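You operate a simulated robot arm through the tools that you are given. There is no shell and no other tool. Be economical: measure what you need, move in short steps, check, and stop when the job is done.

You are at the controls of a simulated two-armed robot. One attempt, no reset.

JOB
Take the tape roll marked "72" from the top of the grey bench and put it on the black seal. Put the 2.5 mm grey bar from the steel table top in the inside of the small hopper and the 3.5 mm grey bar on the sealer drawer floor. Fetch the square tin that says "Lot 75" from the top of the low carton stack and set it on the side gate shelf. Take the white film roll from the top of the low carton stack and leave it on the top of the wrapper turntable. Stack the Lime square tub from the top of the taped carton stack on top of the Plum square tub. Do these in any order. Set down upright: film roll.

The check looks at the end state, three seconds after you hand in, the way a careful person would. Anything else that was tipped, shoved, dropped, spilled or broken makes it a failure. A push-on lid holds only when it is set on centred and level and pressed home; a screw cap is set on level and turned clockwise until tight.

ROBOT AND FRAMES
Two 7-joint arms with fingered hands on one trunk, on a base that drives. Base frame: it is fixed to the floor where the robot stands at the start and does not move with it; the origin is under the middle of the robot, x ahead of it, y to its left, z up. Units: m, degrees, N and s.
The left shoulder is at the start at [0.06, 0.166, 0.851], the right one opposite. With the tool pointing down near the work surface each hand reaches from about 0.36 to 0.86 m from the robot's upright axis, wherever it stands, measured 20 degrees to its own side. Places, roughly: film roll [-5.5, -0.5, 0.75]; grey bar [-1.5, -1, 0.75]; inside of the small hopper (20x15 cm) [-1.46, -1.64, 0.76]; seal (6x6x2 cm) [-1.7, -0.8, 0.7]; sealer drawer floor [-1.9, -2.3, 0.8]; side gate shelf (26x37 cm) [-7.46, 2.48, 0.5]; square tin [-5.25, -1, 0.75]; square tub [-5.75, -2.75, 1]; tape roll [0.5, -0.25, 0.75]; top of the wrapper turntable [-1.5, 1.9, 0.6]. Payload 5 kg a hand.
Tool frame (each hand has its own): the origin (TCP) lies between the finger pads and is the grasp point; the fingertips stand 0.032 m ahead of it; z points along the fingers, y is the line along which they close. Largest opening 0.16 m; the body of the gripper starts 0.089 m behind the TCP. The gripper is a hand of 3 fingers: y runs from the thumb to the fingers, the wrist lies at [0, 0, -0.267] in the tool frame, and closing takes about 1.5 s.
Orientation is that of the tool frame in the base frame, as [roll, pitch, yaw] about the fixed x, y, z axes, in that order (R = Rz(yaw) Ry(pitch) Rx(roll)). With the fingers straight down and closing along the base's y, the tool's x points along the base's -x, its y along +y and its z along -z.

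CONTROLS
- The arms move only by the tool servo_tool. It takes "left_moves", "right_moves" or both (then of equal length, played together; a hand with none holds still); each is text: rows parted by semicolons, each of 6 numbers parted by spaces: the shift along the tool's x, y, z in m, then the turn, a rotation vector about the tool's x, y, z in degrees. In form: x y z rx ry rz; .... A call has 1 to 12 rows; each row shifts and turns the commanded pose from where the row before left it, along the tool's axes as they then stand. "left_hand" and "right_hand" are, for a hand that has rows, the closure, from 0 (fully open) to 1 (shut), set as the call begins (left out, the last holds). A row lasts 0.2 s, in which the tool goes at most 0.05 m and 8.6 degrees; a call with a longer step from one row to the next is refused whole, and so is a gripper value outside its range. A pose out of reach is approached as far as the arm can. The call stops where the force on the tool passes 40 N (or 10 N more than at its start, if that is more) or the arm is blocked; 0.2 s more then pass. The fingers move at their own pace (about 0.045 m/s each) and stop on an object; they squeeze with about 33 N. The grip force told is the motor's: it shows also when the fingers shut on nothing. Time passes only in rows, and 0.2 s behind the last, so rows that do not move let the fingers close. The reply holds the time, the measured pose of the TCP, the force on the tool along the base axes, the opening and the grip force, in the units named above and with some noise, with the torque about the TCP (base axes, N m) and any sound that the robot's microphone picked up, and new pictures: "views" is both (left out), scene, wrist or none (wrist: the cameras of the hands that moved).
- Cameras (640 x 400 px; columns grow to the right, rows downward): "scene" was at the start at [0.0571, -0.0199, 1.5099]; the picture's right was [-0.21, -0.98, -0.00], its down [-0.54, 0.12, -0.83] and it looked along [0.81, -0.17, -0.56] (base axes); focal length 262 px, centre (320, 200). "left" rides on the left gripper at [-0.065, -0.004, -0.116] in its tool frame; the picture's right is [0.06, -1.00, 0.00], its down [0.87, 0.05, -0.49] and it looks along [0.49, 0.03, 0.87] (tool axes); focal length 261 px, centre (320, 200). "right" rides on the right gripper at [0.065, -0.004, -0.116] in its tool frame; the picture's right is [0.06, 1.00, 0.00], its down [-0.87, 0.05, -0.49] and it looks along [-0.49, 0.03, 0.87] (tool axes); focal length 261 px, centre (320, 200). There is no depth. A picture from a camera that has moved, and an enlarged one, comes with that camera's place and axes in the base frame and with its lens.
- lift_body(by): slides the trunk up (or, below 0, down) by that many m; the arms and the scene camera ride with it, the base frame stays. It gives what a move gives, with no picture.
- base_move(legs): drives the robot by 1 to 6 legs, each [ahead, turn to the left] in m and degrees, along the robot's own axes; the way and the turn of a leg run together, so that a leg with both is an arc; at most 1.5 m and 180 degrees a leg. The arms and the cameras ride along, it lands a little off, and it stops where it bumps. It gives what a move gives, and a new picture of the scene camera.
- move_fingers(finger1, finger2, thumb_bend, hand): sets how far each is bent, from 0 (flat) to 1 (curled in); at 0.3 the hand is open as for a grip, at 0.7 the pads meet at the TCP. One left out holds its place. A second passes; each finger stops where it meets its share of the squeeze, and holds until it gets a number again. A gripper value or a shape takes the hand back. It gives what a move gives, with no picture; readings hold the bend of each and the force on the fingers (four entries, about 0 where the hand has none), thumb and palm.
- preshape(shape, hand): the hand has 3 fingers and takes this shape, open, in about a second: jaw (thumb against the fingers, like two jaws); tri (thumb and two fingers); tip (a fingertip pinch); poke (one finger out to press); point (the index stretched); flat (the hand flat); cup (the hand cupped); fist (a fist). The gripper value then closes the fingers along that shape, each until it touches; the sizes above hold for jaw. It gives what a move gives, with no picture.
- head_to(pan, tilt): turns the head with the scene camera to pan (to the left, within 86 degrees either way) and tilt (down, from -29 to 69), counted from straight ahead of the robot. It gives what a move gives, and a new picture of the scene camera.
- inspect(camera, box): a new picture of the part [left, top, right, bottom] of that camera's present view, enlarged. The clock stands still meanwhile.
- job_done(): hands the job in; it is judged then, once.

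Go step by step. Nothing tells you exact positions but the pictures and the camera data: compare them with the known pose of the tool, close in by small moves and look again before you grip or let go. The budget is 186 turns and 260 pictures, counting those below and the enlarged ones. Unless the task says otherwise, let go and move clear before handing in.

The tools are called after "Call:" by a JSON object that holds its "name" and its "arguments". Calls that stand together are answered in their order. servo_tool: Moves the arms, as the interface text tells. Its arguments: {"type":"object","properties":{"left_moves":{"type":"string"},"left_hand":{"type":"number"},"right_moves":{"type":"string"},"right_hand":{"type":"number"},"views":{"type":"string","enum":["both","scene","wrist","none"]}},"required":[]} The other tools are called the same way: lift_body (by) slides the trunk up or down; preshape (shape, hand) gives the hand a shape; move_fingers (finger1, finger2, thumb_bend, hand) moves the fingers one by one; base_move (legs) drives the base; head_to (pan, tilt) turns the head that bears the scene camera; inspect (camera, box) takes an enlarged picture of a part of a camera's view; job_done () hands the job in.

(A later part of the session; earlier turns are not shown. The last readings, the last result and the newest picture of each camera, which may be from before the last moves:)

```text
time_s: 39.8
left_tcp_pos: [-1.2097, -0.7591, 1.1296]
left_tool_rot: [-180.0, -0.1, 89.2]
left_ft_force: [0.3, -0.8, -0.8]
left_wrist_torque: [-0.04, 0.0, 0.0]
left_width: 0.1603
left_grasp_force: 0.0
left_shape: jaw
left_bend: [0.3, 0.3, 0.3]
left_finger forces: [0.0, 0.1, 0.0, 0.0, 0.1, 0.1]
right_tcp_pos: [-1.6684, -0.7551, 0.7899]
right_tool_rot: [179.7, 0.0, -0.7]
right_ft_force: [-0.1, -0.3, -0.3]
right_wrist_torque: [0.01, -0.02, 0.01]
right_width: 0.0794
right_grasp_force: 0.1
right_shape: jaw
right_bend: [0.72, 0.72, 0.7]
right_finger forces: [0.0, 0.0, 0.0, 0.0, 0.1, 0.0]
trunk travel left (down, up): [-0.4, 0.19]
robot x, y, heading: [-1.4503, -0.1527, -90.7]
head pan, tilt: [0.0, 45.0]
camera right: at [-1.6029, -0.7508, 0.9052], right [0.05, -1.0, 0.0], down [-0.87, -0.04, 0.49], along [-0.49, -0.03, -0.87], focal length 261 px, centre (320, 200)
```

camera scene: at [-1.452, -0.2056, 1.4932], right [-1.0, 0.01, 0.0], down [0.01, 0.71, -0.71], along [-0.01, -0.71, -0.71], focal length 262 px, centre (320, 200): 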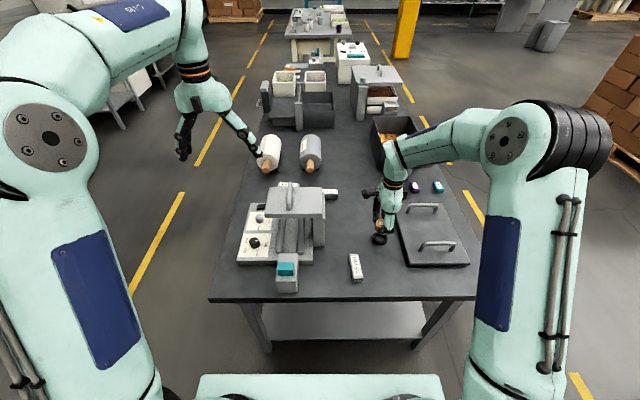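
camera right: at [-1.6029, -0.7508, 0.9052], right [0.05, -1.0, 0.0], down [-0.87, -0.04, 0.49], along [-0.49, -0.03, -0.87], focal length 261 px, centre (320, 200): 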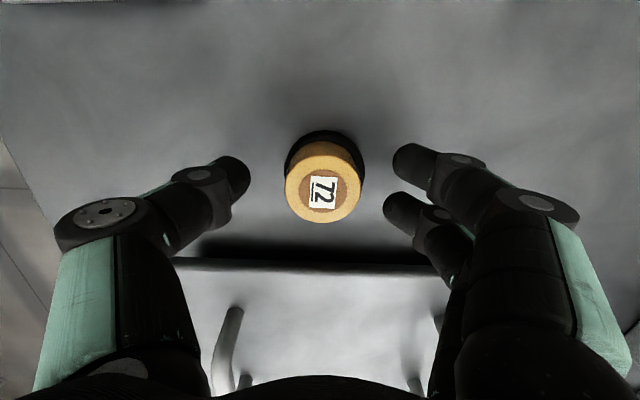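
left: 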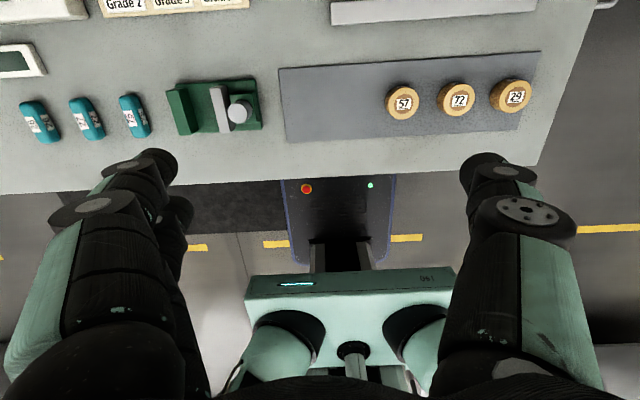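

Roll 72 stands on the seal. I rise straight up and check it.

Call:
{"name": "servo_tool", "arguments": {"right_moves": "0 0 -0.02 0 0 0;0 0 -0.04 0 0 0;0 0 -0.05 0 0 0;0 0 -0.05 0 0 0;0 0 0 0 0 0", "views": "none"}}

Call:
{"name": "servo_tool", "arguments": {"right_moves": "0 0 0 0 0 -8.07;0 0 0 0 0 -8.07;0 0 0 0 0 -8.07;0 0 0 0 0 -8.07;0 0 0 0 0 -8.07;0 0 0 0 0 -8.07;0 0 0 0 0 -8.07;0 0 0 0 0 -8.07;0 0 0 0 0 -8.07;0 0 0 0 0 -8.07;0 0 0 0 0 -8.07;0 0 0 0 0 -8.07", "views": "both"}}

```text
time_s: 41.0
left_tcp_pos: [-1.21, -0.7595, 1.1297]
left_tool_rot: [-180.0, 0.0, 89.2]
left_ft_force: [0.1, 0.0, -0.3]
left_wrist_torque: [-0.01, 0.02, -0.03]
left_width: 0.1601
left_grasp_force: 0.1
left_shape: jaw
left_bend: [0.3, 0.3, 0.3]
left_finger forces: [0.0, 0.1, 0.0, 0.1, 0.1, 0.1]
right_tcp_pos: [-1.6688, -0.7526, 0.9497]
right_tool_rot: [179.7, 0.0, -0.8]
right_ft_force: [0.2, 0.3, -0.1]
right_wrist_torque: [-0.02, 0.02, -0.02]
right_width: 0.0794
right_grasp_force: 0.0
right_shape: jaw
right_bend: [0.72, 0.72, 0.7]
right_finger forces: [0.0, 0.0, 0.1, 0.1, 0.0, 0.0]
trunk travel left (down, up): [-0.4, 0.19]
robot x, y, heading: [-1.4524, -0.1554, -90.7]
head pan, tilt: [0.0, 45.0]
```

```text
time_s: 43.6
left_tcp_pos: [-1.2095, -0.7597, 1.1286]
left_tool_rot: [180.0, 0.0, 89.2]
left_ft_force: [-0.2, 0.1, 0.6]
left_wrist_torque: [0.0, 0.01, 0.0]
left_width: 0.1599
left_grasp_force: 0.1
left_shape: jaw
left_bend: [0.3, 0.3, 0.3]
left_finger forces: [0.0, 0.0, 0.1, 0.0, 0.0, 0.0]
right_tcp_pos: [-1.6683, -0.7536, 0.9512]
right_tool_rot: [-180.0, 0.3, 96.2]
right_ft_force: [-0.8, 0.6, 1.3]
right_wrist_torque: [-0.01, 0.0, 0.0]
right_width: 0.0795
right_grasp_force: 0.1
right_shape: jaw
right_bend: [0.72, 0.72, 0.7]
right_finger forces: [0.0, 0.0, 0.0, 0.0, 0.0, 0.0]
trunk travel left (down, up): [-0.4, 0.19]
robot x, y, heading: [-1.4517, -0.1542, -91.0]
head pan, tilt: [0.0, 45.0]
camera scene: at [-1.4521, -0.2055, 1.4932], right [-1.0, 0.01, 0.0], down [0.01, 0.71, -0.71], along [-0.01, -0.71, -0.71], focal length 262 px, centre (320, 200)
camera right: at [-1.6795, -0.689, 1.0653], right [0.99, 0.17, 0.0], down [0.15, -0.86, 0.5], along [0.08, -0.49, -0.87], focal length 261 px, centre (320, 200)
```

scene: 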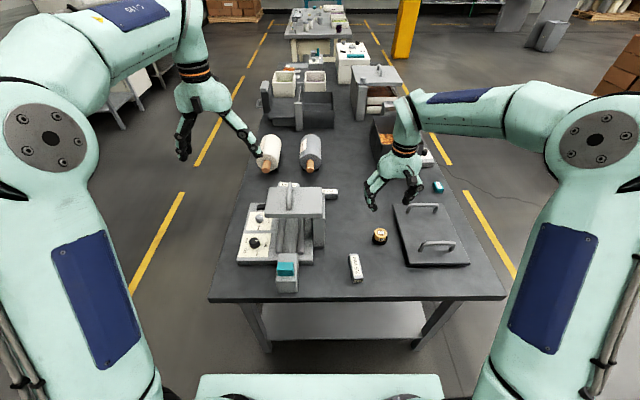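
right: 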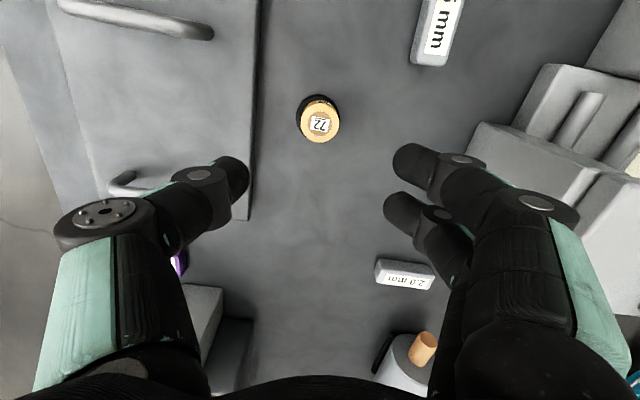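

Roll 72 rests on the ring. The bar behind is "2.0 mm", so I look for the 3.5 mm one.

Call:
{"name": "inspect", "arguments": {"camera": "scene", "box": [230, 160, 410, 280]}}

Call:
{"name": "inspect", "arguments": {"camera": "right", "box": [270, 0, 470, 160]}}

```text
3.33 times, centred on (320, 220) of scene
camera zoom: at [-1.4521, -0.2055, 1.4932], right [-1.0, 0.01, 0.0], down [0.01, 0.71, -0.71], along [-0.01, -0.71, -0.71], focal length 872 px, centre (320, 133)
```

zoom: 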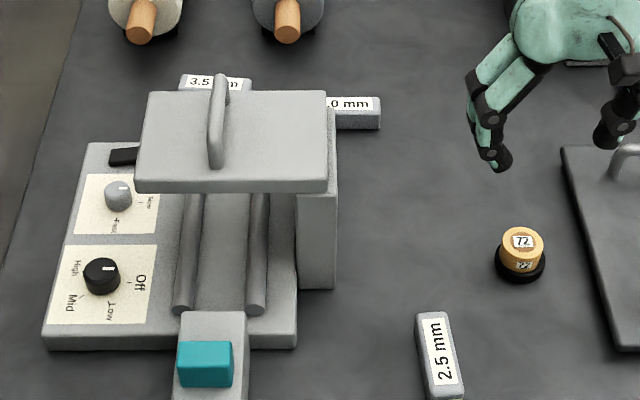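

```text
2.50 times, centred on (370, 80) of right
camera zoom: at [-1.6795, -0.689, 1.0653], right [0.99, 0.17, 0.0], down [0.15, -0.86, 0.5], along [0.08, -0.49, -0.87], focal length 652 px, centre (195, 500)
```

zoom: 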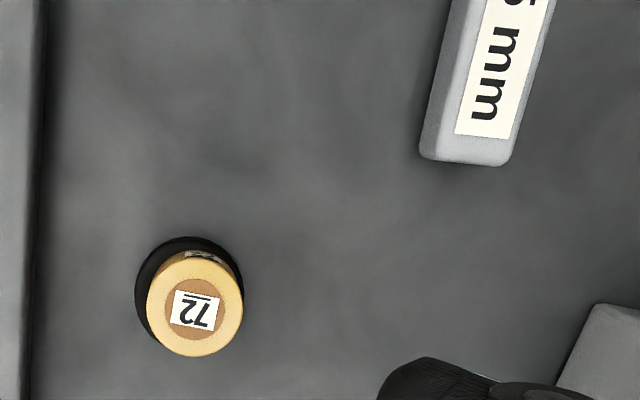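

The 3.5 mm bar lies just behind the sealer, near [-1.33, -1.02]. First I take the 2.5 mm bar with the right hand: moving above it now.

Call:
{"name": "servo_tool", "arguments": {"right_moves": "0.0206 0.0215 0.016 0 0 0;0.0206 0.0215 0.016 0 0 0;0.0206 0.0215 0.016 0 0 0;0.0206 0.0215 0.016 0 0 0;0.0206 0.0215 0.016 0 0 0;0 0 0 0 0 0", "views": "both"}}

```text
time_s: 45.0
left_tcp_pos: [-1.2108, -0.7594, 1.1298]
left_tool_rot: [180.0, 0.0, 89.2]
left_ft_force: [-0.5, 0.2, -0.2]
left_wrist_torque: [-0.02, -0.01, 0.0]
left_width: 0.16
left_grasp_force: 0.0
left_shape: jaw
left_bend: [0.3, 0.3, 0.3]
left_finger forces: [0.1, 0.0, 0.0, 0.1, 0.1, 0.1]
right_tcp_pos: [-1.5717, -0.6397, 0.8696]
right_tool_rot: [179.9, 0.3, 96.0]
right_ft_force: [0.4, -1.7, 0.3]
right_wrist_torque: [-0.03, -0.01, 0.02]
right_width: 0.0797
right_grasp_force: 0.0
right_shape: jaw
right_bend: [0.72, 0.72, 0.7]
right_finger forces: [0.0, 0.0, 0.0, 0.0, 0.1, 0.0]
trunk travel left (down, up): [-0.4, 0.19]
robot x, y, heading: [-1.45, -0.1509, -90.8]
head pan, tilt: [0.0, 45.0]
camera scene: at [-1.4521, -0.2055, 1.4932], right [-1.0, 0.01, 0.0], down [0.01, 0.71, -0.71], along [-0.01, -0.71, -0.71], focal length 262 px, centre (320, 200)
camera right: at [-1.5829, -0.5753, 0.9852], right [0.99, 0.17, 0.0], down [0.15, -0.86, 0.5], along [0.08, -0.49, -0.87], focal length 261 px, centre (320, 200)
```

scene: 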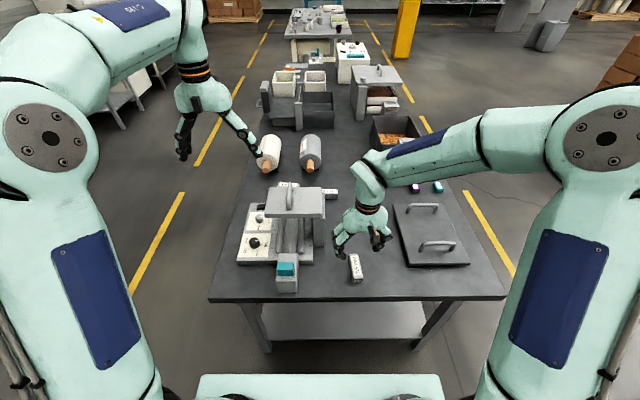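
right: 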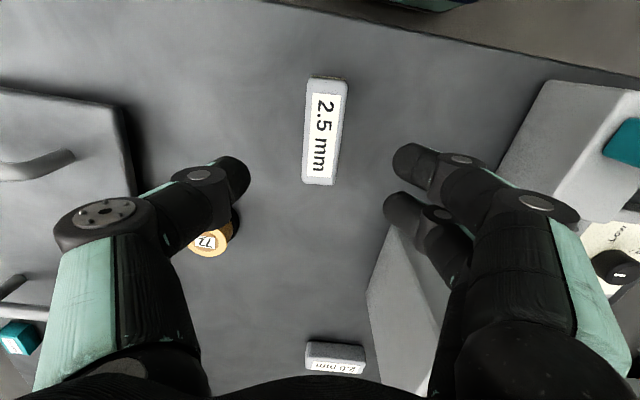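

The bar's centre is about 8 mm further north. I correct and lower over it.

Call:
{"name": "servo_tool", "arguments": {"right_moves": "0.008 0 0.02 0 0 0;0 0 0.03 0 0 0;0 0 0.025 0 0 0;0 0 0.008 0 0 0;0 0 0 0 0 0", "views": "wrist"}}

Call:
{"name": "inspect", "arguments": {"camera": "scene", "box": [310, 210, 410, 290]}}

```text
time_s: 46.2
left_tcp_pos: [-1.2097, -0.7587, 1.1303]
left_tool_rot: [180.0, 0.0, 89.2]
left_ft_force: [-0.1, 0.2, 1.0]
left_wrist_torque: [0.01, 0.0, 0.0]
left_width: 0.16
left_grasp_force: 0.1
left_shape: jaw
left_bend: [0.3, 0.3, 0.3]
left_finger forces: [0.1, 0.0, 0.1, 0.0, 0.0, 0.0]
right_tcp_pos: [-1.5729, -0.6334, 0.7855]
right_tool_rot: [180.0, 0.3, 96.1]
right_ft_force: [0.6, -0.4, -0.4]
right_wrist_torque: [0.0, 0.01, 0.0]
right_width: 0.0794
right_grasp_force: 0.0
right_shape: jaw
right_bend: [0.72, 0.72, 0.7]
right_finger forces: [0.0, 0.0, 0.0, 0.1, 0.2, 0.1]
trunk travel left (down, up): [-0.4, 0.19]
robot x, y, heading: [-1.4533, -0.1514, -91.0]
head pan, tilt: [0.0, 45.0]
camera right: at [-1.5841, -0.5685, 0.9014], right [0.99, 0.17, 0.0], down [0.15, -0.86, 0.5], along [0.08, -0.49, -0.87], focal length 261 px, centre (320, 200)
```

right: 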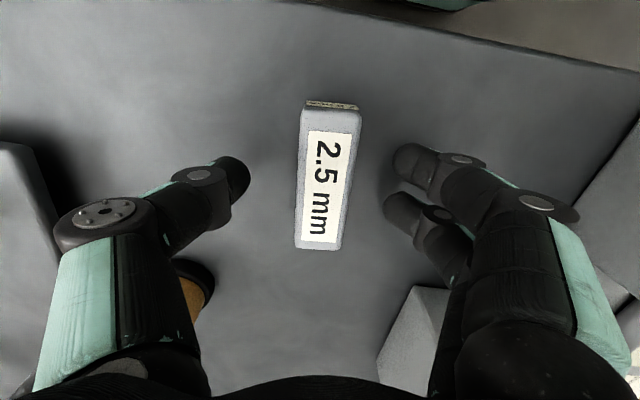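

```text
5.00 times, centred on (360, 250) of scene
camera zoom: at [-1.452, -0.2055, 1.4932], right [-1.0, 0.01, 0.0], down [0.01, 0.71, -0.71], along [-0.01, -0.71, -0.71], focal length 1308 px, centre (120, -50)
```

zoom: 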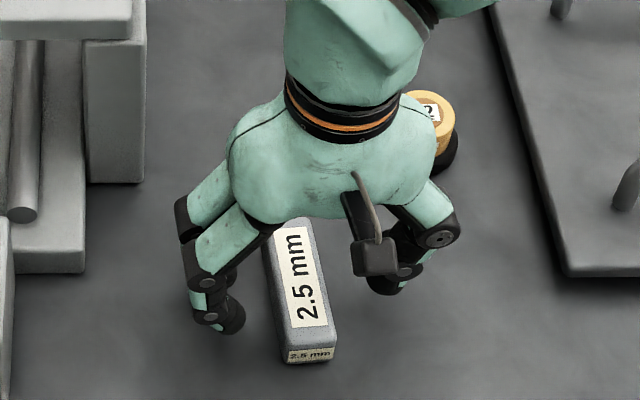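

The bar sits between the fingers, aligned. I close on it.

Call:
{"name": "servo_tool", "arguments": {"right_moves": "0 0 0.001 0 0 0;0 0 0 0 0 0;0 0 0 0 0 0;0 0 0 0 0 0;0 0 0 0 0 0;0 0 0 0 0 0;0 0 0 0 0 0", "right_hand": 1, "views": "none"}}

Call:
{"name": "servo_tool", "arguments": {"right_moves": "0 0 -0.02 0 0 0;0 0 -0.04 0 0 0;0 0 -0.05 0 0 0;0 0 -0.05 0 0 0;0 0 -0.05 0 0 0;0 0 -0.05 0 0 0;0 0 -0.05 0 0 0;0 0 0 0 0 0", "views": "both"}}

```text
time_s: 47.8
left_tcp_pos: [-1.2089, -0.7592, 1.1283]
left_tool_rot: [180.0, -0.1, 89.1]
left_ft_force: [-0.4, -0.6, -0.6]
left_wrist_torque: [-0.01, -0.01, 0.04]
left_width: 0.1598
left_grasp_force: 0.1
left_shape: jaw
left_bend: [0.3, 0.3, 0.3]
left_finger forces: [0.1, 0.0, 0.0, 0.1, 0.0, 0.0]
right_tcp_pos: [-1.5737, -0.6342, 0.7858]
right_tool_rot: [-180.0, 0.3, 96.1]
right_ft_force: [0.4, 0.0, -0.4]
right_wrist_torque: [-0.01, -0.04, -0.02]
right_width: 0.0262
right_grasp_force: 32.8
right_shape: jaw
right_bend: [0.73, 0.73, 0.7]
right_finger forces: [14.7, 14.8, 0.0, 0.0, 29.6, 0.0]
trunk travel left (down, up): [-0.4, 0.19]
robot x, y, heading: [-1.4519, -0.1511, -91.0]
head pan, tilt: [0.0, 45.0]
```

```text
time_s: 49.6
left_tcp_pos: [-1.2108, -0.7583, 1.1299]
left_tool_rot: [-180.0, 0.0, 89.2]
left_ft_force: [-0.8, 0.4, -0.7]
left_wrist_torque: [0.02, -0.01, 0.02]
left_width: 0.1598
left_grasp_force: 0.1
left_shape: jaw
left_bend: [0.3, 0.3, 0.3]
left_finger forces: [0.0, 0.0, 0.1, 0.1, 0.0, 0.0]
right_tcp_pos: [-1.5731, -0.6315, 1.097]
right_tool_rot: [-180.0, 0.3, 96.0]
right_ft_force: [0.3, 0.1, -0.5]
right_wrist_torque: [0.04, 0.04, 0.01]
right_width: 0.0262
right_grasp_force: 33.0
right_shape: jaw
right_bend: [0.73, 0.73, 0.7]
right_finger forces: [14.8, 14.7, 0.0, 0.1, 29.6, 0.0]
trunk travel left (down, up): [-0.4, 0.19]
robot x, y, heading: [-1.4516, -0.1525, -90.9]
head pan, tilt: [0.0, 45.0]
camera scene: at [-1.4521, -0.2056, 1.4932], right [-1.0, 0.01, 0.0], down [0.01, 0.71, -0.71], along [-0.01, -0.71, -0.71], focal length 262 px, centre (320, 200)
camera right: at [-1.5842, -0.5678, 1.2114], right [0.99, 0.17, 0.0], down [0.15, -0.86, 0.5], along [0.08, -0.49, -0.87], focal length 261 px, centre (320, 200)
```

scene: 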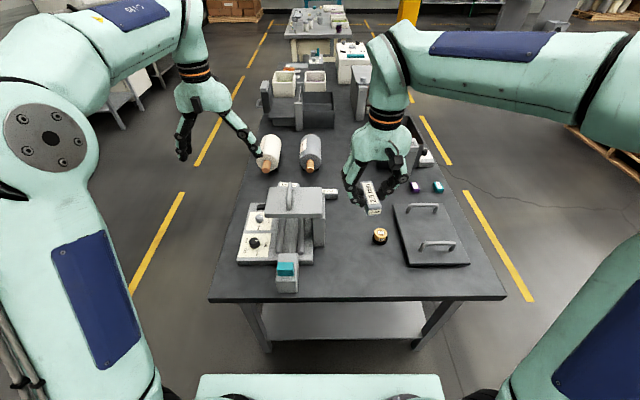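
right: 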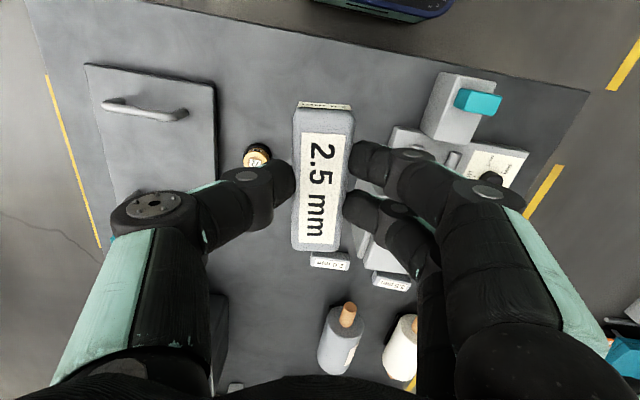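

Bar 2.5 mm is held. I raise the trunk a bit for clearance and drive round to the east side of the table.

Call:
{"name": "lift_body", "arguments": {"by": 0.15}}

Call:
{"name": "base_move", "arguments": {"legs": [[-0.3, 0], [0, 91], [0.8, 0], [0, -90], [1.25, 0], [0, -90]]}}

```text
time_s: 51.3
left_tcp_pos: [-1.2098, -0.7596, 1.279]
left_tool_rot: [180.0, 0.0, 89.3]
left_ft_force: [0.8, 0.8, -0.3]
left_wrist_torque: [0.01, 0.02, 0.03]
left_width: 0.1601
left_grasp_force: 0.0
left_shape: jaw
left_bend: [0.3, 0.3, 0.3]
left_finger forces: [0.0, 0.0, 0.0, 0.1, 0.1, 0.0]
right_tcp_pos: [-1.5733, -0.6329, 1.2454]
right_tool_rot: [-179.9, 0.3, 96.1]
right_ft_force: [0.3, -0.5, -1.5]
right_wrist_torque: [0.02, 0.02, 0.01]
right_width: 0.0263
right_grasp_force: 33.1
right_shape: jaw
right_bend: [0.73, 0.73, 0.7]
right_finger forces: [14.8, 14.8, 0.0, 0.0, 29.6, 0.0]
trunk travel left (down, up): [-0.55, 0.04]
robot x, y, heading: [-1.4502, -0.1556, -90.9]
head pan, tilt: [0.0, 45.0]
```

```text
time_s: 75.1
left_tcp_pos: [-1.2363, -1.357, 1.279]
left_tool_rot: [-179.9, 0.0, 0.7]
left_ft_force: [0.3, 0.9, 0.1]
left_wrist_torque: [0.01, 0.02, -0.02]
left_width: 0.16
left_grasp_force: 0.0
left_shape: jaw
left_bend: [0.3, 0.3, 0.3]
left_finger forces: [0.0, 0.0, 0.0, 0.1, 0.0, 0.0]
right_tcp_pos: [-1.1208, -0.9899, 1.2461]
right_tool_rot: [-180.0, 0.3, 7.5]
right_ft_force: [-0.3, 0.1, -1.2]
right_wrist_torque: [-0.01, -0.03, 0.0]
right_width: 0.0258
right_grasp_force: 33.0
right_shape: jaw
right_bend: [0.73, 0.73, 0.7]
right_finger forces: [14.6, 14.8, 0.1, 0.0, 29.3, 0.0]
trunk travel left (down, up): [-0.55, 0.04]
robot x, y, heading: [-0.6378, -1.1055, -179.2]
head pan, tilt: [0.0, 45.0]
camera scene: at [-0.6884, -1.1008, 1.6432], right [-0.01, 1.0, 0.0], down [0.71, 0.01, -0.71], along [-0.71, -0.01, -0.71], focal length 262 px, centre (320, 200)
```

scene: 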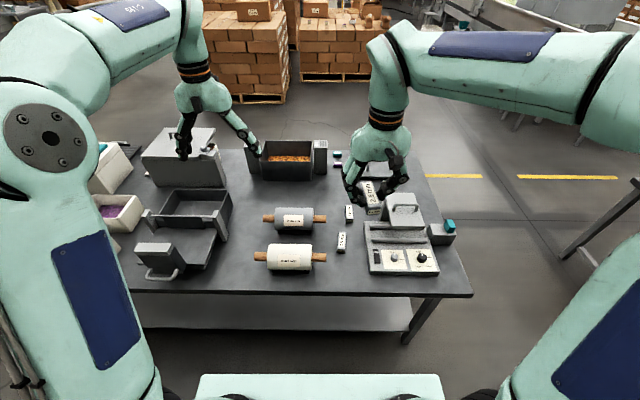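

I'm on the east side with the 3.5 mm bar ahead and bins to the left. I zoom on the hopper candidates and the sealer drawer.

Call:
{"name": "inspect", "arguments": {"camera": "scene", "box": [90, 120, 350, 290]}}

Call:
{"name": "inspect", "arguments": {"camera": "scene", "box": [310, 180, 430, 280]}}

Call:
{"name": "head_to", "arguments": {"pan": 40, "tilt": 38}}

```text
2.35 times, centred on (220, 205) of scene
camera zoom: at [-0.6884, -1.1008, 1.6432], right [-0.01, 1.0, 0.0], down [0.71, 0.01, -0.71], along [-0.71, -0.01, -0.71], focal length 615 px, centre (555, 188)
```

zoom: 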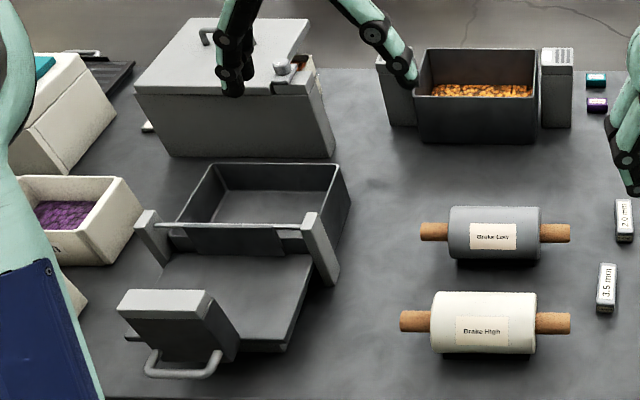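

```text
4.00 times, centred on (370, 230) of scene
camera zoom: at [-0.6884, -1.1008, 1.6432], right [-0.01, 1.0, 0.0], down [0.71, 0.01, -0.71], along [-0.71, -0.01, -0.71], focal length 1046 px, centre (120, 80)
```

zoom: 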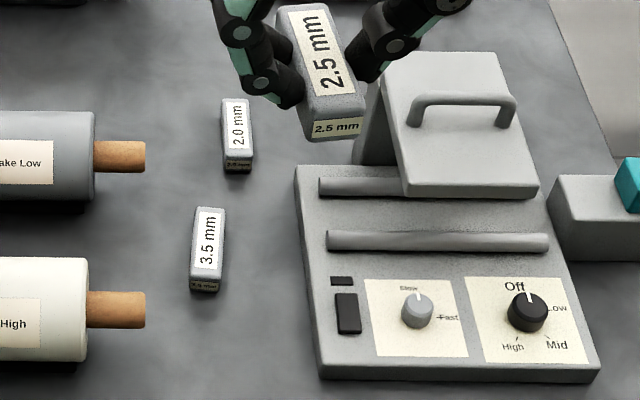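

```text
time_s: 76.1
left_tcp_pos: [-1.2349, -1.3573, 1.2788]
left_tool_rot: [-180.0, 0.0, 0.8]
left_ft_force: [0.7, -0.4, -0.5]
left_wrist_torque: [0.0, 0.02, 0.0]
left_width: 0.1601
left_grasp_force: 0.0
left_shape: jaw
left_bend: [0.3, 0.3, 0.3]
left_finger forces: [0.0, 0.0, 0.1, 0.1, 0.2, 0.0]
right_tcp_pos: [-1.119, -0.9902, 1.2456]
right_tool_rot: [-180.0, 0.3, 7.6]
right_ft_force: [0.5, 1.2, -0.4]
right_wrist_torque: [0.0, 0.02, -0.01]
right_width: 0.026
right_grasp_force: 33.2
right_shape: jaw
right_bend: [0.73, 0.73, 0.7]
right_finger forces: [14.6, 14.7, 0.0, 0.0, 29.2, 0.1]
trunk travel left (down, up): [-0.55, 0.04]
robot x, y, heading: [-0.6365, -1.0993, -179.4]
head pan, tilt: [40.0, 38.0]
camera scene: at [-0.6725, -1.1563, 1.6535], right [-0.65, 0.76, 0.0], down [0.47, 0.4, -0.79], along [-0.6, -0.51, -0.62], focal length 262 px, centre (320, 200)
```

scene: 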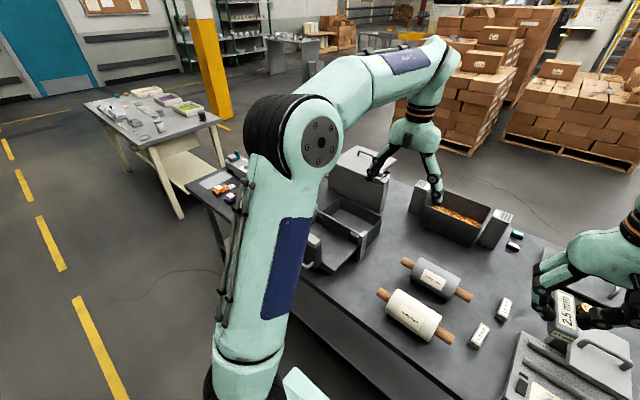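

The dark empty bin at about [-1.48, -1.69] is the small hopper. I move the right hand aside and bring the left hand above the 3.5 mm bar.

Call:
{"name": "servo_tool", "arguments": {"right_moves": "0.0054 -0.0413 0 0 0 0;0.0054 -0.0413 0 0 0 0;0.0054 -0.0413 0 0 0 0;0.0054 -0.0413 0 0 0 0;0.0054 -0.0413 0 0 0 0;0.0054 -0.0413 0 0 0 0;0 0 0 0 0 0;0 0 0 0 0 0;0 0 0 0 0 0;0 0 0 0 0 0;0 0 0 0 0 0;0 0 0 0 0 0", "left_moves": "-0.008 -0.028 0.031 0 0 0.75;-0.008 -0.028 0.031 0 0 0.75;-0.008 -0.028 0.031 0 0 0.75;-0.008 -0.028 0.031 0 0 0.75;-0.008 -0.028 0.031 0 0 0.75;-0.008 -0.028 0.031 0 0 0.75;-0.008 -0.028 0.031 0 0 0.75;-0.008 -0.028 0.031 0 0 0.75;-0.008 -0.028 0.031 0 0 0.75;-0.008 -0.028 0.031 0 0 0.75;-0.008 -0.028 0.031 0 0 0.75;-0.008 -0.028 0.031 0 0 0.75", "left_hand": 0.6, "views": "none"}}

Call:
{"name": "head_to", "arguments": {"pan": 0, "tilt": 45}}

Call:
{"name": "servo_tool", "arguments": {"left_moves": "0 0 0 0 0 0", "views": "wrist"}}

```text
time_s: 78.7
left_tcp_pos: [-1.3123, -1.0152, 0.906]
left_tool_rot: [179.9, 0.0, -8.1]
left_ft_force: [-0.2, 0.5, 0.1]
left_wrist_torque: [-0.02, -0.03, 0.0]
left_width: 0.0646
left_grasp_force: 0.0
left_shape: jaw
left_bend: [0.73, 0.73, 0.7]
left_finger forces: [0.0, 0.0, 0.0, 0.1, 0.1, 0.0]
right_tcp_pos: [-1.1192, -0.7393, 1.2441]
right_tool_rot: [179.9, 0.2, 7.7]
right_ft_force: [-0.7, 0.9, -0.4]
right_wrist_torque: [-0.02, -0.05, 0.03]
right_width: 0.0258
right_grasp_force: 32.7
right_shape: jaw
right_bend: [0.73, 0.73, 0.7]
right_finger forces: [14.8, 14.8, 0.0, 0.0, 29.6, 0.0]
trunk travel left (down, up): [-0.55, 0.04]
robot x, y, heading: [-0.6348, -1.1011, -179.0]
head pan, tilt: [40.0, 38.0]
```

```text
time_s: 79.8
left_tcp_pos: [-1.311, -1.0172, 0.9065]
left_tool_rot: [-179.9, -0.1, -8.2]
left_ft_force: [0.2, 0.4, 0.5]
left_wrist_torque: [0.0, -0.01, 0.01]
left_width: 0.0643
left_grasp_force: 0.1
left_shape: jaw
left_bend: [0.73, 0.73, 0.7]
left_finger forces: [0.0, 0.0, 0.1, 0.0, 0.0, 0.0]
right_tcp_pos: [-1.121, -0.7399, 1.2455]
right_tool_rot: [-179.9, 0.3, 7.6]
right_ft_force: [-0.5, 0.3, -0.4]
right_wrist_torque: [0.02, -0.02, 0.02]
right_width: 0.0258
right_grasp_force: 33.3
right_shape: jaw
right_bend: [0.73, 0.73, 0.7]
right_finger forces: [14.9, 14.9, 0.0, 0.0, 29.6, 0.0]
trunk travel left (down, up): [-0.55, 0.04]
robot x, y, heading: [-0.6407, -1.1002, -179.3]
head pan, tilt: [0.0, 45.0]
camera scene: at [-0.6884, -1.1009, 1.6432], right [-0.01, 1.0, 0.0], down [0.71, 0.01, -0.71], along [-0.71, -0.01, -0.71], focal length 262 px, centre (320, 200)
```

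scene: 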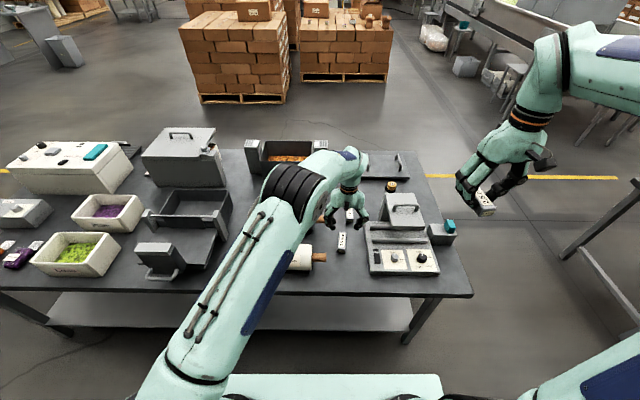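

```text
time_s: 80.2
left_tcp_pos: [-1.3122, -1.017, 0.9071]
left_tool_rot: [180.0, 0.0, -8.2]
left_ft_force: [0.7, -0.4, 0.7]
left_wrist_torque: [-0.03, 0.0, -0.01]
left_width: 0.0645
left_grasp_force: 0.1
left_shape: jaw
left_bend: [0.73, 0.73, 0.7]
left_finger forces: [0.0, 0.1, 0.0, 0.0, 0.1, 0.0]
right_tcp_pos: [-1.1202, -0.7403, 1.2455]
right_tool_rot: [180.0, 0.3, 7.7]
right_ft_force: [-0.6, 0.4, -0.7]
right_wrist_torque: [0.01, -0.01, 0.01]
right_width: 0.0261
right_grasp_force: 33.4
right_shape: jaw
right_bend: [0.73, 0.73, 0.7]
right_finger forces: [14.7, 14.9, 0.0, 0.0, 29.6, 0.1]
trunk travel left (down, up): [-0.55, 0.04]
robot x, y, heading: [-0.6388, -1.0985, -179.5]
head pan, tilt: [0.0, 45.0]
camera left: at [-1.3753, -1.0029, 1.0228], right [0.2, 0.98, 0.0], down [0.85, -0.18, 0.49], along [0.48, -0.1, -0.87], focal length 261 px, centre (320, 200)
```

left: 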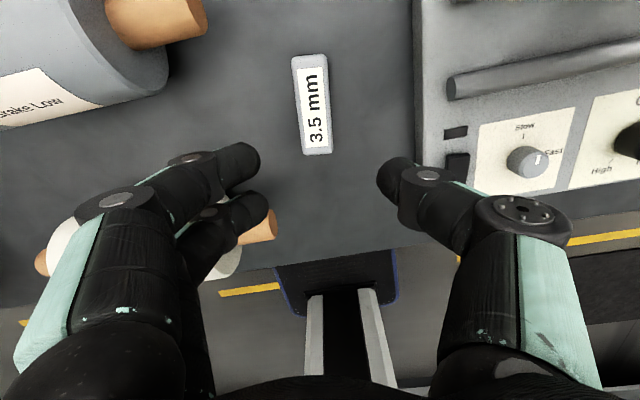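

The bar is at about [-1.331, -1.019], well aligned. I lower the left hand over it.

Call:
{"name": "servo_tool", "arguments": {"left_moves": "-0.0093 0.0023 0.03 0 0 0;-0.0093 0.0023 0.03 0 0 0;0 0 0.03 0 0 0;0 0 0.022 0 0 0;0 0 0.008 0 0 0;0 0 0 0 0 0", "views": "wrist"}}

```text
time_s: 81.6
left_tcp_pos: [-1.3306, -1.0188, 0.7858]
left_tool_rot: [180.0, 0.0, -8.3]
left_ft_force: [0.9, 0.5, -0.1]
left_wrist_torque: [-0.04, -0.02, -0.02]
left_width: 0.0646
left_grasp_force: 0.1
left_shape: jaw
left_bend: [0.73, 0.73, 0.7]
left_finger forces: [0.1, 0.0, 0.0, 0.0, 0.0, 0.0]
right_tcp_pos: [-1.1189, -0.7411, 1.2454]
right_tool_rot: [-179.9, 0.3, 7.6]
right_ft_force: [-0.3, 0.2, -1.7]
right_wrist_torque: [0.01, -0.01, -0.03]
right_width: 0.0259
right_grasp_force: 33.8
right_shape: jaw
right_bend: [0.73, 0.73, 0.7]
right_finger forces: [14.8, 14.9, 0.0, 0.0, 29.5, 0.1]
trunk travel left (down, up): [-0.55, 0.04]
robot x, y, heading: [-0.6378, -1.098, -179.4]
head pan, tilt: [0.0, 45.0]
camera left: at [-1.3948, -1.005, 0.9022], right [0.2, 0.98, 0.0], down [0.85, -0.18, 0.49], along [0.48, -0.1, -0.87], focal length 261 px, centre (320, 200)
```

left: 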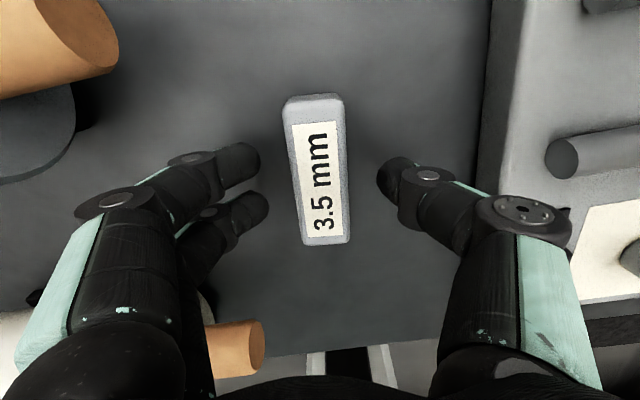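

Aligned; closing and lifting.

Call:
{"name": "servo_tool", "arguments": {"left_moves": "0 0 0 0 0 0;0 0 0 0 0 0;0 0 0 0 0 0;0 0 0 0 0 0;0 0 0 0 0 0;0 0 0 0 0 0;0 0 0 0 0 0", "left_hand": 1, "views": "none"}}

Call:
{"name": "servo_tool", "arguments": {"left_moves": "0 0 -0.02 0 0 0;0 0 -0.04 0 0 0;0 0 -0.05 0 0 0;0 0 -0.05 0 0 0;0 0 -0.05 0 0 0;0 0 -0.05 0 0 0;0 0 -0.05 0 0 0;0 0 -0.05 0 0 0;0 0 -0.05 0 0 0;0 0 0 0 0 0", "views": "both"}}

```text
time_s: 83.2
left_tcp_pos: [-1.3309, -1.0179, 0.7862]
left_tool_rot: [180.0, -0.1, -8.2]
left_ft_force: [-0.1, -0.9, -0.2]
left_wrist_torque: [0.01, 0.02, -0.06]
left_width: 0.0263
left_grasp_force: 32.5
left_shape: jaw
left_bend: [0.73, 0.73, 0.7]
left_finger forces: [14.6, 14.8, 0.0, 0.1, 29.6, 0.0]
right_tcp_pos: [-1.1191, -0.7405, 1.2454]
right_tool_rot: [179.9, 0.4, 7.8]
right_ft_force: [-0.2, -0.2, -1.1]
right_wrist_torque: [0.03, 0.0, 0.0]
right_width: 0.0261
right_grasp_force: 33.4
right_shape: jaw
right_bend: [0.73, 0.73, 0.7]
right_finger forces: [14.9, 15.0, 0.0, 0.1, 29.5, 0.0]
trunk travel left (down, up): [-0.55, 0.04]
robot x, y, heading: [-0.638, -1.0968, -178.9]
head pan, tilt: [0.0, 45.0]
```

```text
time_s: 85.4
left_tcp_pos: [-1.3256, -1.0127, 1.1804]
left_tool_rot: [180.0, 0.0, -8.4]
left_ft_force: [-0.3, 0.8, -2.1]
left_wrist_torque: [0.01, -0.05, 0.03]
left_width: 0.0262
left_grasp_force: 33.0
left_shape: jaw
left_bend: [0.73, 0.73, 0.7]
left_finger forces: [15.0, 15.2, 0.0, 0.1, 30.2, 0.0]
left hand out of reach, approached as far as the arm can: row 9
right_tcp_pos: [-1.1193, -0.7393, 1.2457]
right_tool_rot: [-180.0, 0.4, 7.6]
right_ft_force: [0.4, -0.8, -1.1]
right_wrist_torque: [0.01, -0.02, -0.01]
right_width: 0.0259
right_grasp_force: 32.7
right_shape: jaw
right_bend: [0.73, 0.73, 0.7]
right_finger forces: [14.8, 14.8, 0.0, 0.1, 29.6, 0.0]
trunk travel left (down, up): [-0.55, 0.04]
robot x, y, heading: [-0.6386, -1.0984, -178.8]
head pan, tilt: [0.0, 45.0]
camera scene: at [-0.6889, -1.1012, 1.6432], right [-0.01, 1.0, 0.0], down [0.71, 0.01, -0.71], along [-0.71, -0.01, -0.71], focal length 262 px, centre (320, 200)
camera left: at [-1.3884, -0.9999, 1.2967], right [0.21, 0.98, 0.0], down [0.85, -0.18, 0.49], along [0.48, -0.1, -0.87], focal length 261 px, centre (320, 200)
```

scene: 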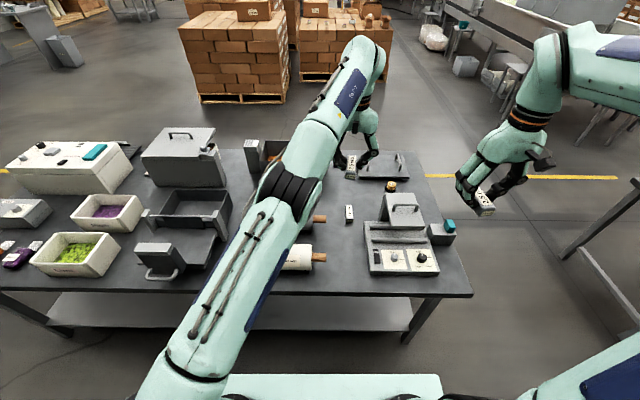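
left: 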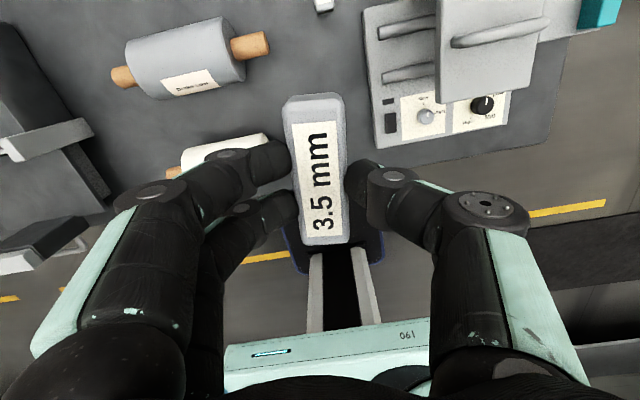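

Both bars are in hand. I bring the left hand back to its side and drive south so the right hand can reach the hopper.

Call:
{"name": "servo_tool", "arguments": {"left_moves": "0.0157 0.042 -0.008 0 0 0;0.0157 0.042 -0.008 0 0 0;0.0157 0.042 -0.008 0 0 0;0.0157 0.042 -0.008 0 0 0;0.0157 0.042 -0.008 0 0 0;0.0157 0.042 -0.008 0 0 0;0.0157 0.042 -0.008 0 0 0;0.0157 0.042 -0.008 0 0 0;0 0 0 0 0 0", "views": "none"}}

Call:
{"name": "base_move", "arguments": {"legs": [[-0.1, 0], [0, 89], [0.75, 0]]}}

```text
time_s: 87.4
left_tcp_pos: [-1.2501, -1.3609, 1.2451]
left_tool_rot: [-179.9, -0.1, -8.3]
left_ft_force: [-0.4, 0.5, -1.1]
left_wrist_torque: [-0.03, -0.01, 0.03]
left_width: 0.0261
left_grasp_force: 33.0
left_shape: jaw
left_bend: [0.73, 0.73, 0.7]
left_finger forces: [14.7, 14.9, 0.1, 0.0, 29.6, 0.0]
right_tcp_pos: [-1.1186, -0.7398, 1.2455]
right_tool_rot: [-180.0, 0.3, 7.5]
right_ft_force: [0.2, -0.1, -0.9]
right_wrist_torque: [0.0, -0.03, -0.04]
right_width: 0.0259
right_grasp_force: 33.5
right_shape: jaw
right_bend: [0.73, 0.73, 0.7]
right_finger forces: [14.8, 14.9, 0.0, 0.0, 29.6, 0.0]
trunk travel left (down, up): [-0.55, 0.04]
robot x, y, heading: [-0.6379, -1.0976, -179.1]
head pan, tilt: [0.0, 45.0]
```

```text
time_s: 96.1
left_tcp_pos: [-0.2864, -2.4608, 1.244]
left_tool_rot: [-180.0, 0.1, 80.8]
left_ft_force: [-0.3, -0.7, -0.7]
left_wrist_torque: [0.02, -0.01, 0.0]
left_width: 0.0259
left_grasp_force: 33.2
left_shape: jaw
left_bend: [0.73, 0.73, 0.7]
left_finger forces: [14.6, 14.7, 0.0, 0.0, 29.4, 0.1]
right_tcp_pos: [-0.9043, -2.3211, 1.2455]
right_tool_rot: [-180.0, 0.2, 96.7]
right_ft_force: [-1.1, -0.1, 0.1]
right_wrist_torque: [0.04, 0.01, 0.01]
right_width: 0.0255
right_grasp_force: 32.7
right_shape: jaw
right_bend: [0.73, 0.73, 0.7]
right_finger forces: [14.6, 14.5, 0.0, 0.1, 29.1, 0.0]
trunk travel left (down, up): [-0.55, 0.04]
robot x, y, heading: [-0.5377, -1.8418, -90.3]
head pan, tilt: [0.0, 45.0]
camera scene: at [-0.5379, -1.8968, 1.6432], right [-1.0, 0.0, 0.0], down [0.0, 0.71, -0.71], along [0.0, -0.71, -0.71], focal length 262 px, centre (320, 200)
```

scene: 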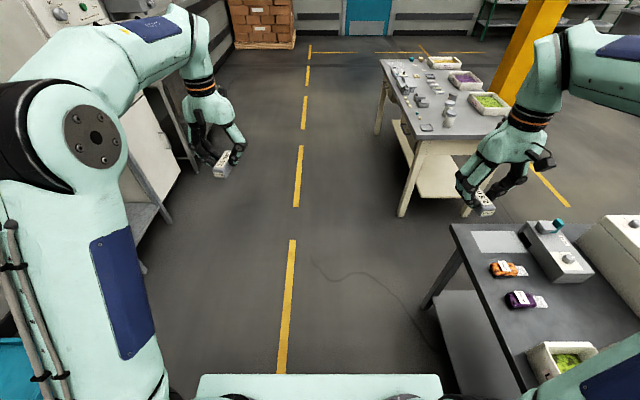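

Now I turn to face the table.

Call:
{"name": "base_move", "arguments": {"legs": [[0, -90], [0.12, 0]]}}

```text
time_s: 101.3
left_tcp_pos: [-1.2761, -2.0978, 1.2441]
left_tool_rot: [180.0, -0.1, -8.8]
left_ft_force: [-0.4, -0.7, -0.6]
left_wrist_torque: [0.0, -0.07, 0.0]
left_width: 0.0258
left_grasp_force: 33.3
left_shape: jaw
left_bend: [0.73, 0.73, 0.7]
left_finger forces: [14.6, 14.6, 0.0, 0.0, 29.1, 0.1]
right_tcp_pos: [-1.1374, -1.4802, 1.2446]
right_tool_rot: [-180.0, 0.2, 7.0]
right_ft_force: [-0.1, -0.8, -0.7]
right_wrist_torque: [0.0, -0.09, -0.02]
right_width: 0.0259
right_grasp_force: 33.3
right_shape: jaw
right_bend: [0.73, 0.73, 0.7]
right_finger forces: [14.4, 14.5, 0.0, 0.0, 28.9, 0.0]
trunk travel left (down, up): [-0.55, 0.04]
robot x, y, heading: [-0.6596, -1.8459, -179.9]
head pan, tilt: [0.0, 45.0]
camera scene: at [-0.712, -1.8445, 1.6431], right [0.0, 1.0, 0.0], down [0.71, 0.0, -0.71], along [-0.71, 0.0, -0.71], focal length 262 px, centre (320, 200)
```

scene: 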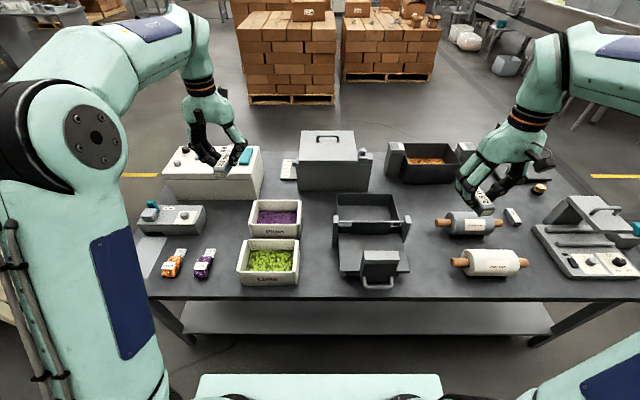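

Call:
{"name": "inspect", "arguments": {"camera": "scene", "box": [280, 120, 440, 300]}}

Call:
{"name": "inspect", "arguments": {"camera": "scene", "box": [130, 120, 310, 290]}}

```text
2.22 times, centred on (360, 210) of scene
camera zoom: at [-0.712, -1.8445, 1.6431], right [0.0, 1.0, 0.0], down [0.71, 0.0, -0.71], along [-0.71, 0.0, -0.71], focal length 581 px, centre (231, 178)
```

zoom: 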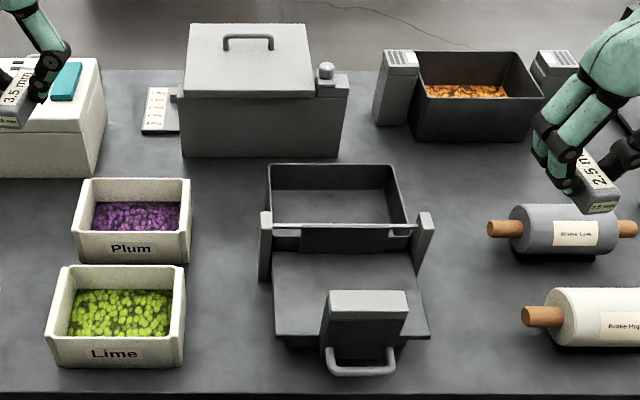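

```text
2.35 times, centred on (220, 205) of scene
camera zoom: at [-0.712, -1.8445, 1.6431], right [0.0, 1.0, 0.0], down [0.71, 0.0, -0.71], along [-0.71, 0.0, -0.71], focal length 615 px, centre (555, 188)
```

zoom: 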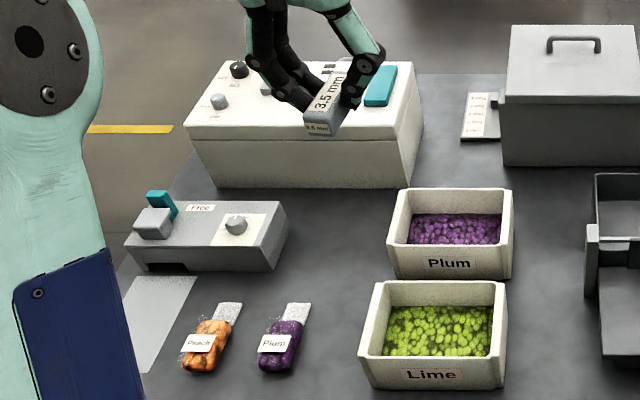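

The dark bin centred near [-1.42, -1.657] (rim) is the small hopper. I bring the right hand with the 2.5 mm bar above it.

Call:
{"name": "servo_tool", "arguments": {"right_moves": "-0.0377 0.0168 0.0244 0 0 0;-0.0377 0.0168 0.0244 0 0 0;-0.0377 0.0168 0.0244 0 0 0;-0.0377 0.0168 0.0244 0 0 0;-0.0377 0.0168 0.0244 0 0 0;-0.0377 0.0168 0.0244 0 0 0;-0.0377 0.0168 0.0244 0 0 0;-0.0377 0.0168 0.0244 0 0 0;0 0 0 0 0 7;0 0 0 0 0 0", "views": "both"}}

```text
time_s: 103.5
left_tcp_pos: [-1.2755, -2.0988, 1.2457]
left_tool_rot: [-179.9, -0.1, -8.9]
left_ft_force: [0.7, 0.1, -1.0]
left_wrist_torque: [-0.02, -0.01, 0.01]
left_width: 0.0261
left_grasp_force: 32.7
left_shape: jaw
left_bend: [0.73, 0.73, 0.7]
left_finger forces: [14.5, 14.7, 0.0, 0.0, 29.1, 0.1]
right_tcp_pos: [-1.4209, -1.6491, 1.0501]
right_tool_rot: [179.9, 0.2, -0.1]
right_ft_force: [0.6, -0.6, -0.9]
right_wrist_torque: [0.05, -0.02, 0.02]
right_width: 0.0256
right_grasp_force: 33.2
right_shape: jaw
right_bend: [0.73, 0.73, 0.7]
right_finger forces: [14.4, 14.5, 0.0, 0.0, 28.9, 0.0]
trunk travel left (down, up): [-0.55, 0.04]
robot x, y, heading: [-0.6574, -1.8389, -179.8]
head pan, tilt: [0.0, 45.0]
camera scene: at [-0.7104, -1.845, 1.6431], right [0.0, 1.0, 0.0], down [0.71, 0.0, -0.71], along [-0.71, 0.0, -0.71], focal length 262 px, centre (320, 200)
camera right: at [-1.3558, -1.6452, 1.1655], right [0.06, -1.0, 0.0], down [-0.87, -0.05, 0.49], along [-0.49, -0.03, -0.87], focal length 261 px, centre (320, 200)
```

scene: 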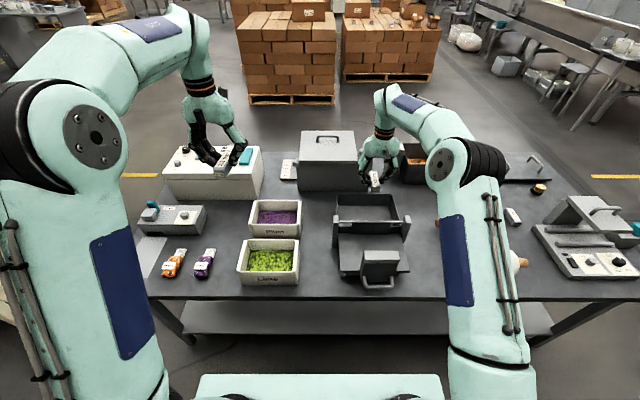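
right: 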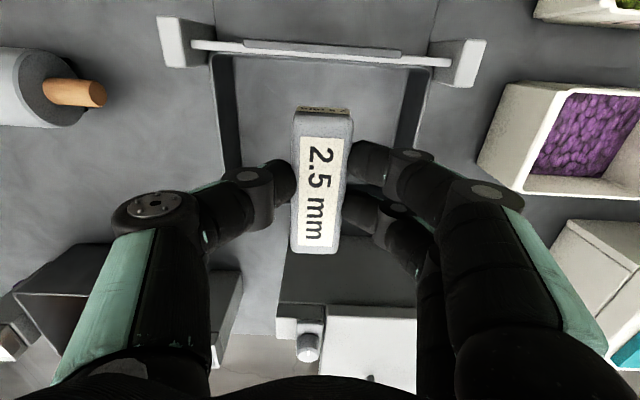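

The bar is centred over the hopper. I lower it inside, checking on the way.

Call:
{"name": "servo_tool", "arguments": {"right_moves": "-0.005 0 0.03 0 0 0;0 0 0.04 0 0 0;0 0 0.04 0 0 0;0 0 0.04 0 0 0;0 0 0.035 0 0 0;0 0 0.02 0 0 0;0 0 0 0 0 0", "views": "both"}}

```text
time_s: 105.1
left_tcp_pos: [-1.274, -2.0993, 1.2451]
left_tool_rot: [180.0, 0.0, -9.0]
left_ft_force: [-0.3, 0.2, 0.0]
left_wrist_torque: [-0.01, 0.02, -0.03]
left_width: 0.026
left_grasp_force: 33.4
left_shape: jaw
left_bend: [0.73, 0.73, 0.7]
left_finger forces: [14.6, 14.6, 0.1, 0.0, 29.2, 0.1]
right_tcp_pos: [-1.4275, -1.6487, 0.8454]
right_tool_rot: [180.0, 0.3, -0.1]
right_ft_force: [-0.1, 0.0, -1.6]
right_wrist_torque: [0.02, -0.02, 0.01]
right_width: 0.0256
right_grasp_force: 33.1
right_shape: jaw
right_bend: [0.73, 0.73, 0.7]
right_finger forces: [14.4, 14.4, 0.1, 0.1, 28.9, 0.1]
trunk travel left (down, up): [-0.55, 0.04]
robot x, y, heading: [-0.6534, -1.8423, -179.9]
head pan, tilt: [0.0, 45.0]
camera scene: at [-0.7096, -1.8448, 1.6432], right [0.0, 1.0, 0.0], down [0.71, 0.0, -0.71], along [-0.71, 0.0, -0.71], focal length 262 px, centre (320, 200)
camera right: at [-1.3609, -1.6453, 0.96], right [0.06, -1.0, 0.0], down [-0.87, -0.05, 0.5], along [-0.49, -0.03, -0.87], focal length 261 px, centre (320, 200)
```

scene: 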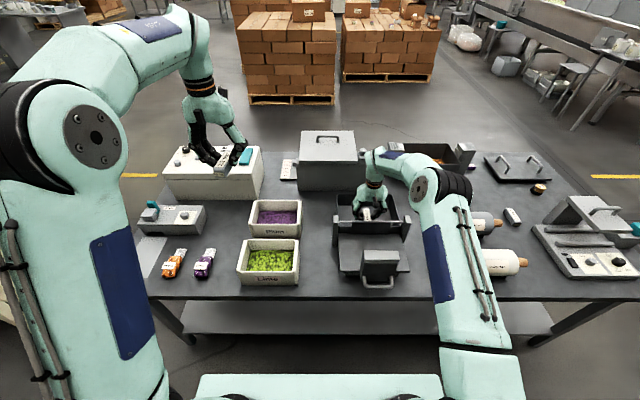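
right: 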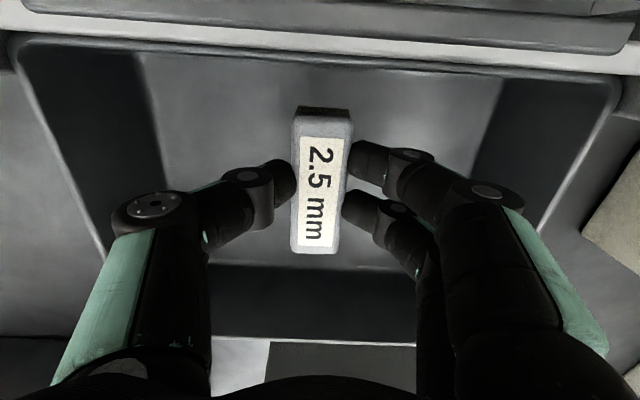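

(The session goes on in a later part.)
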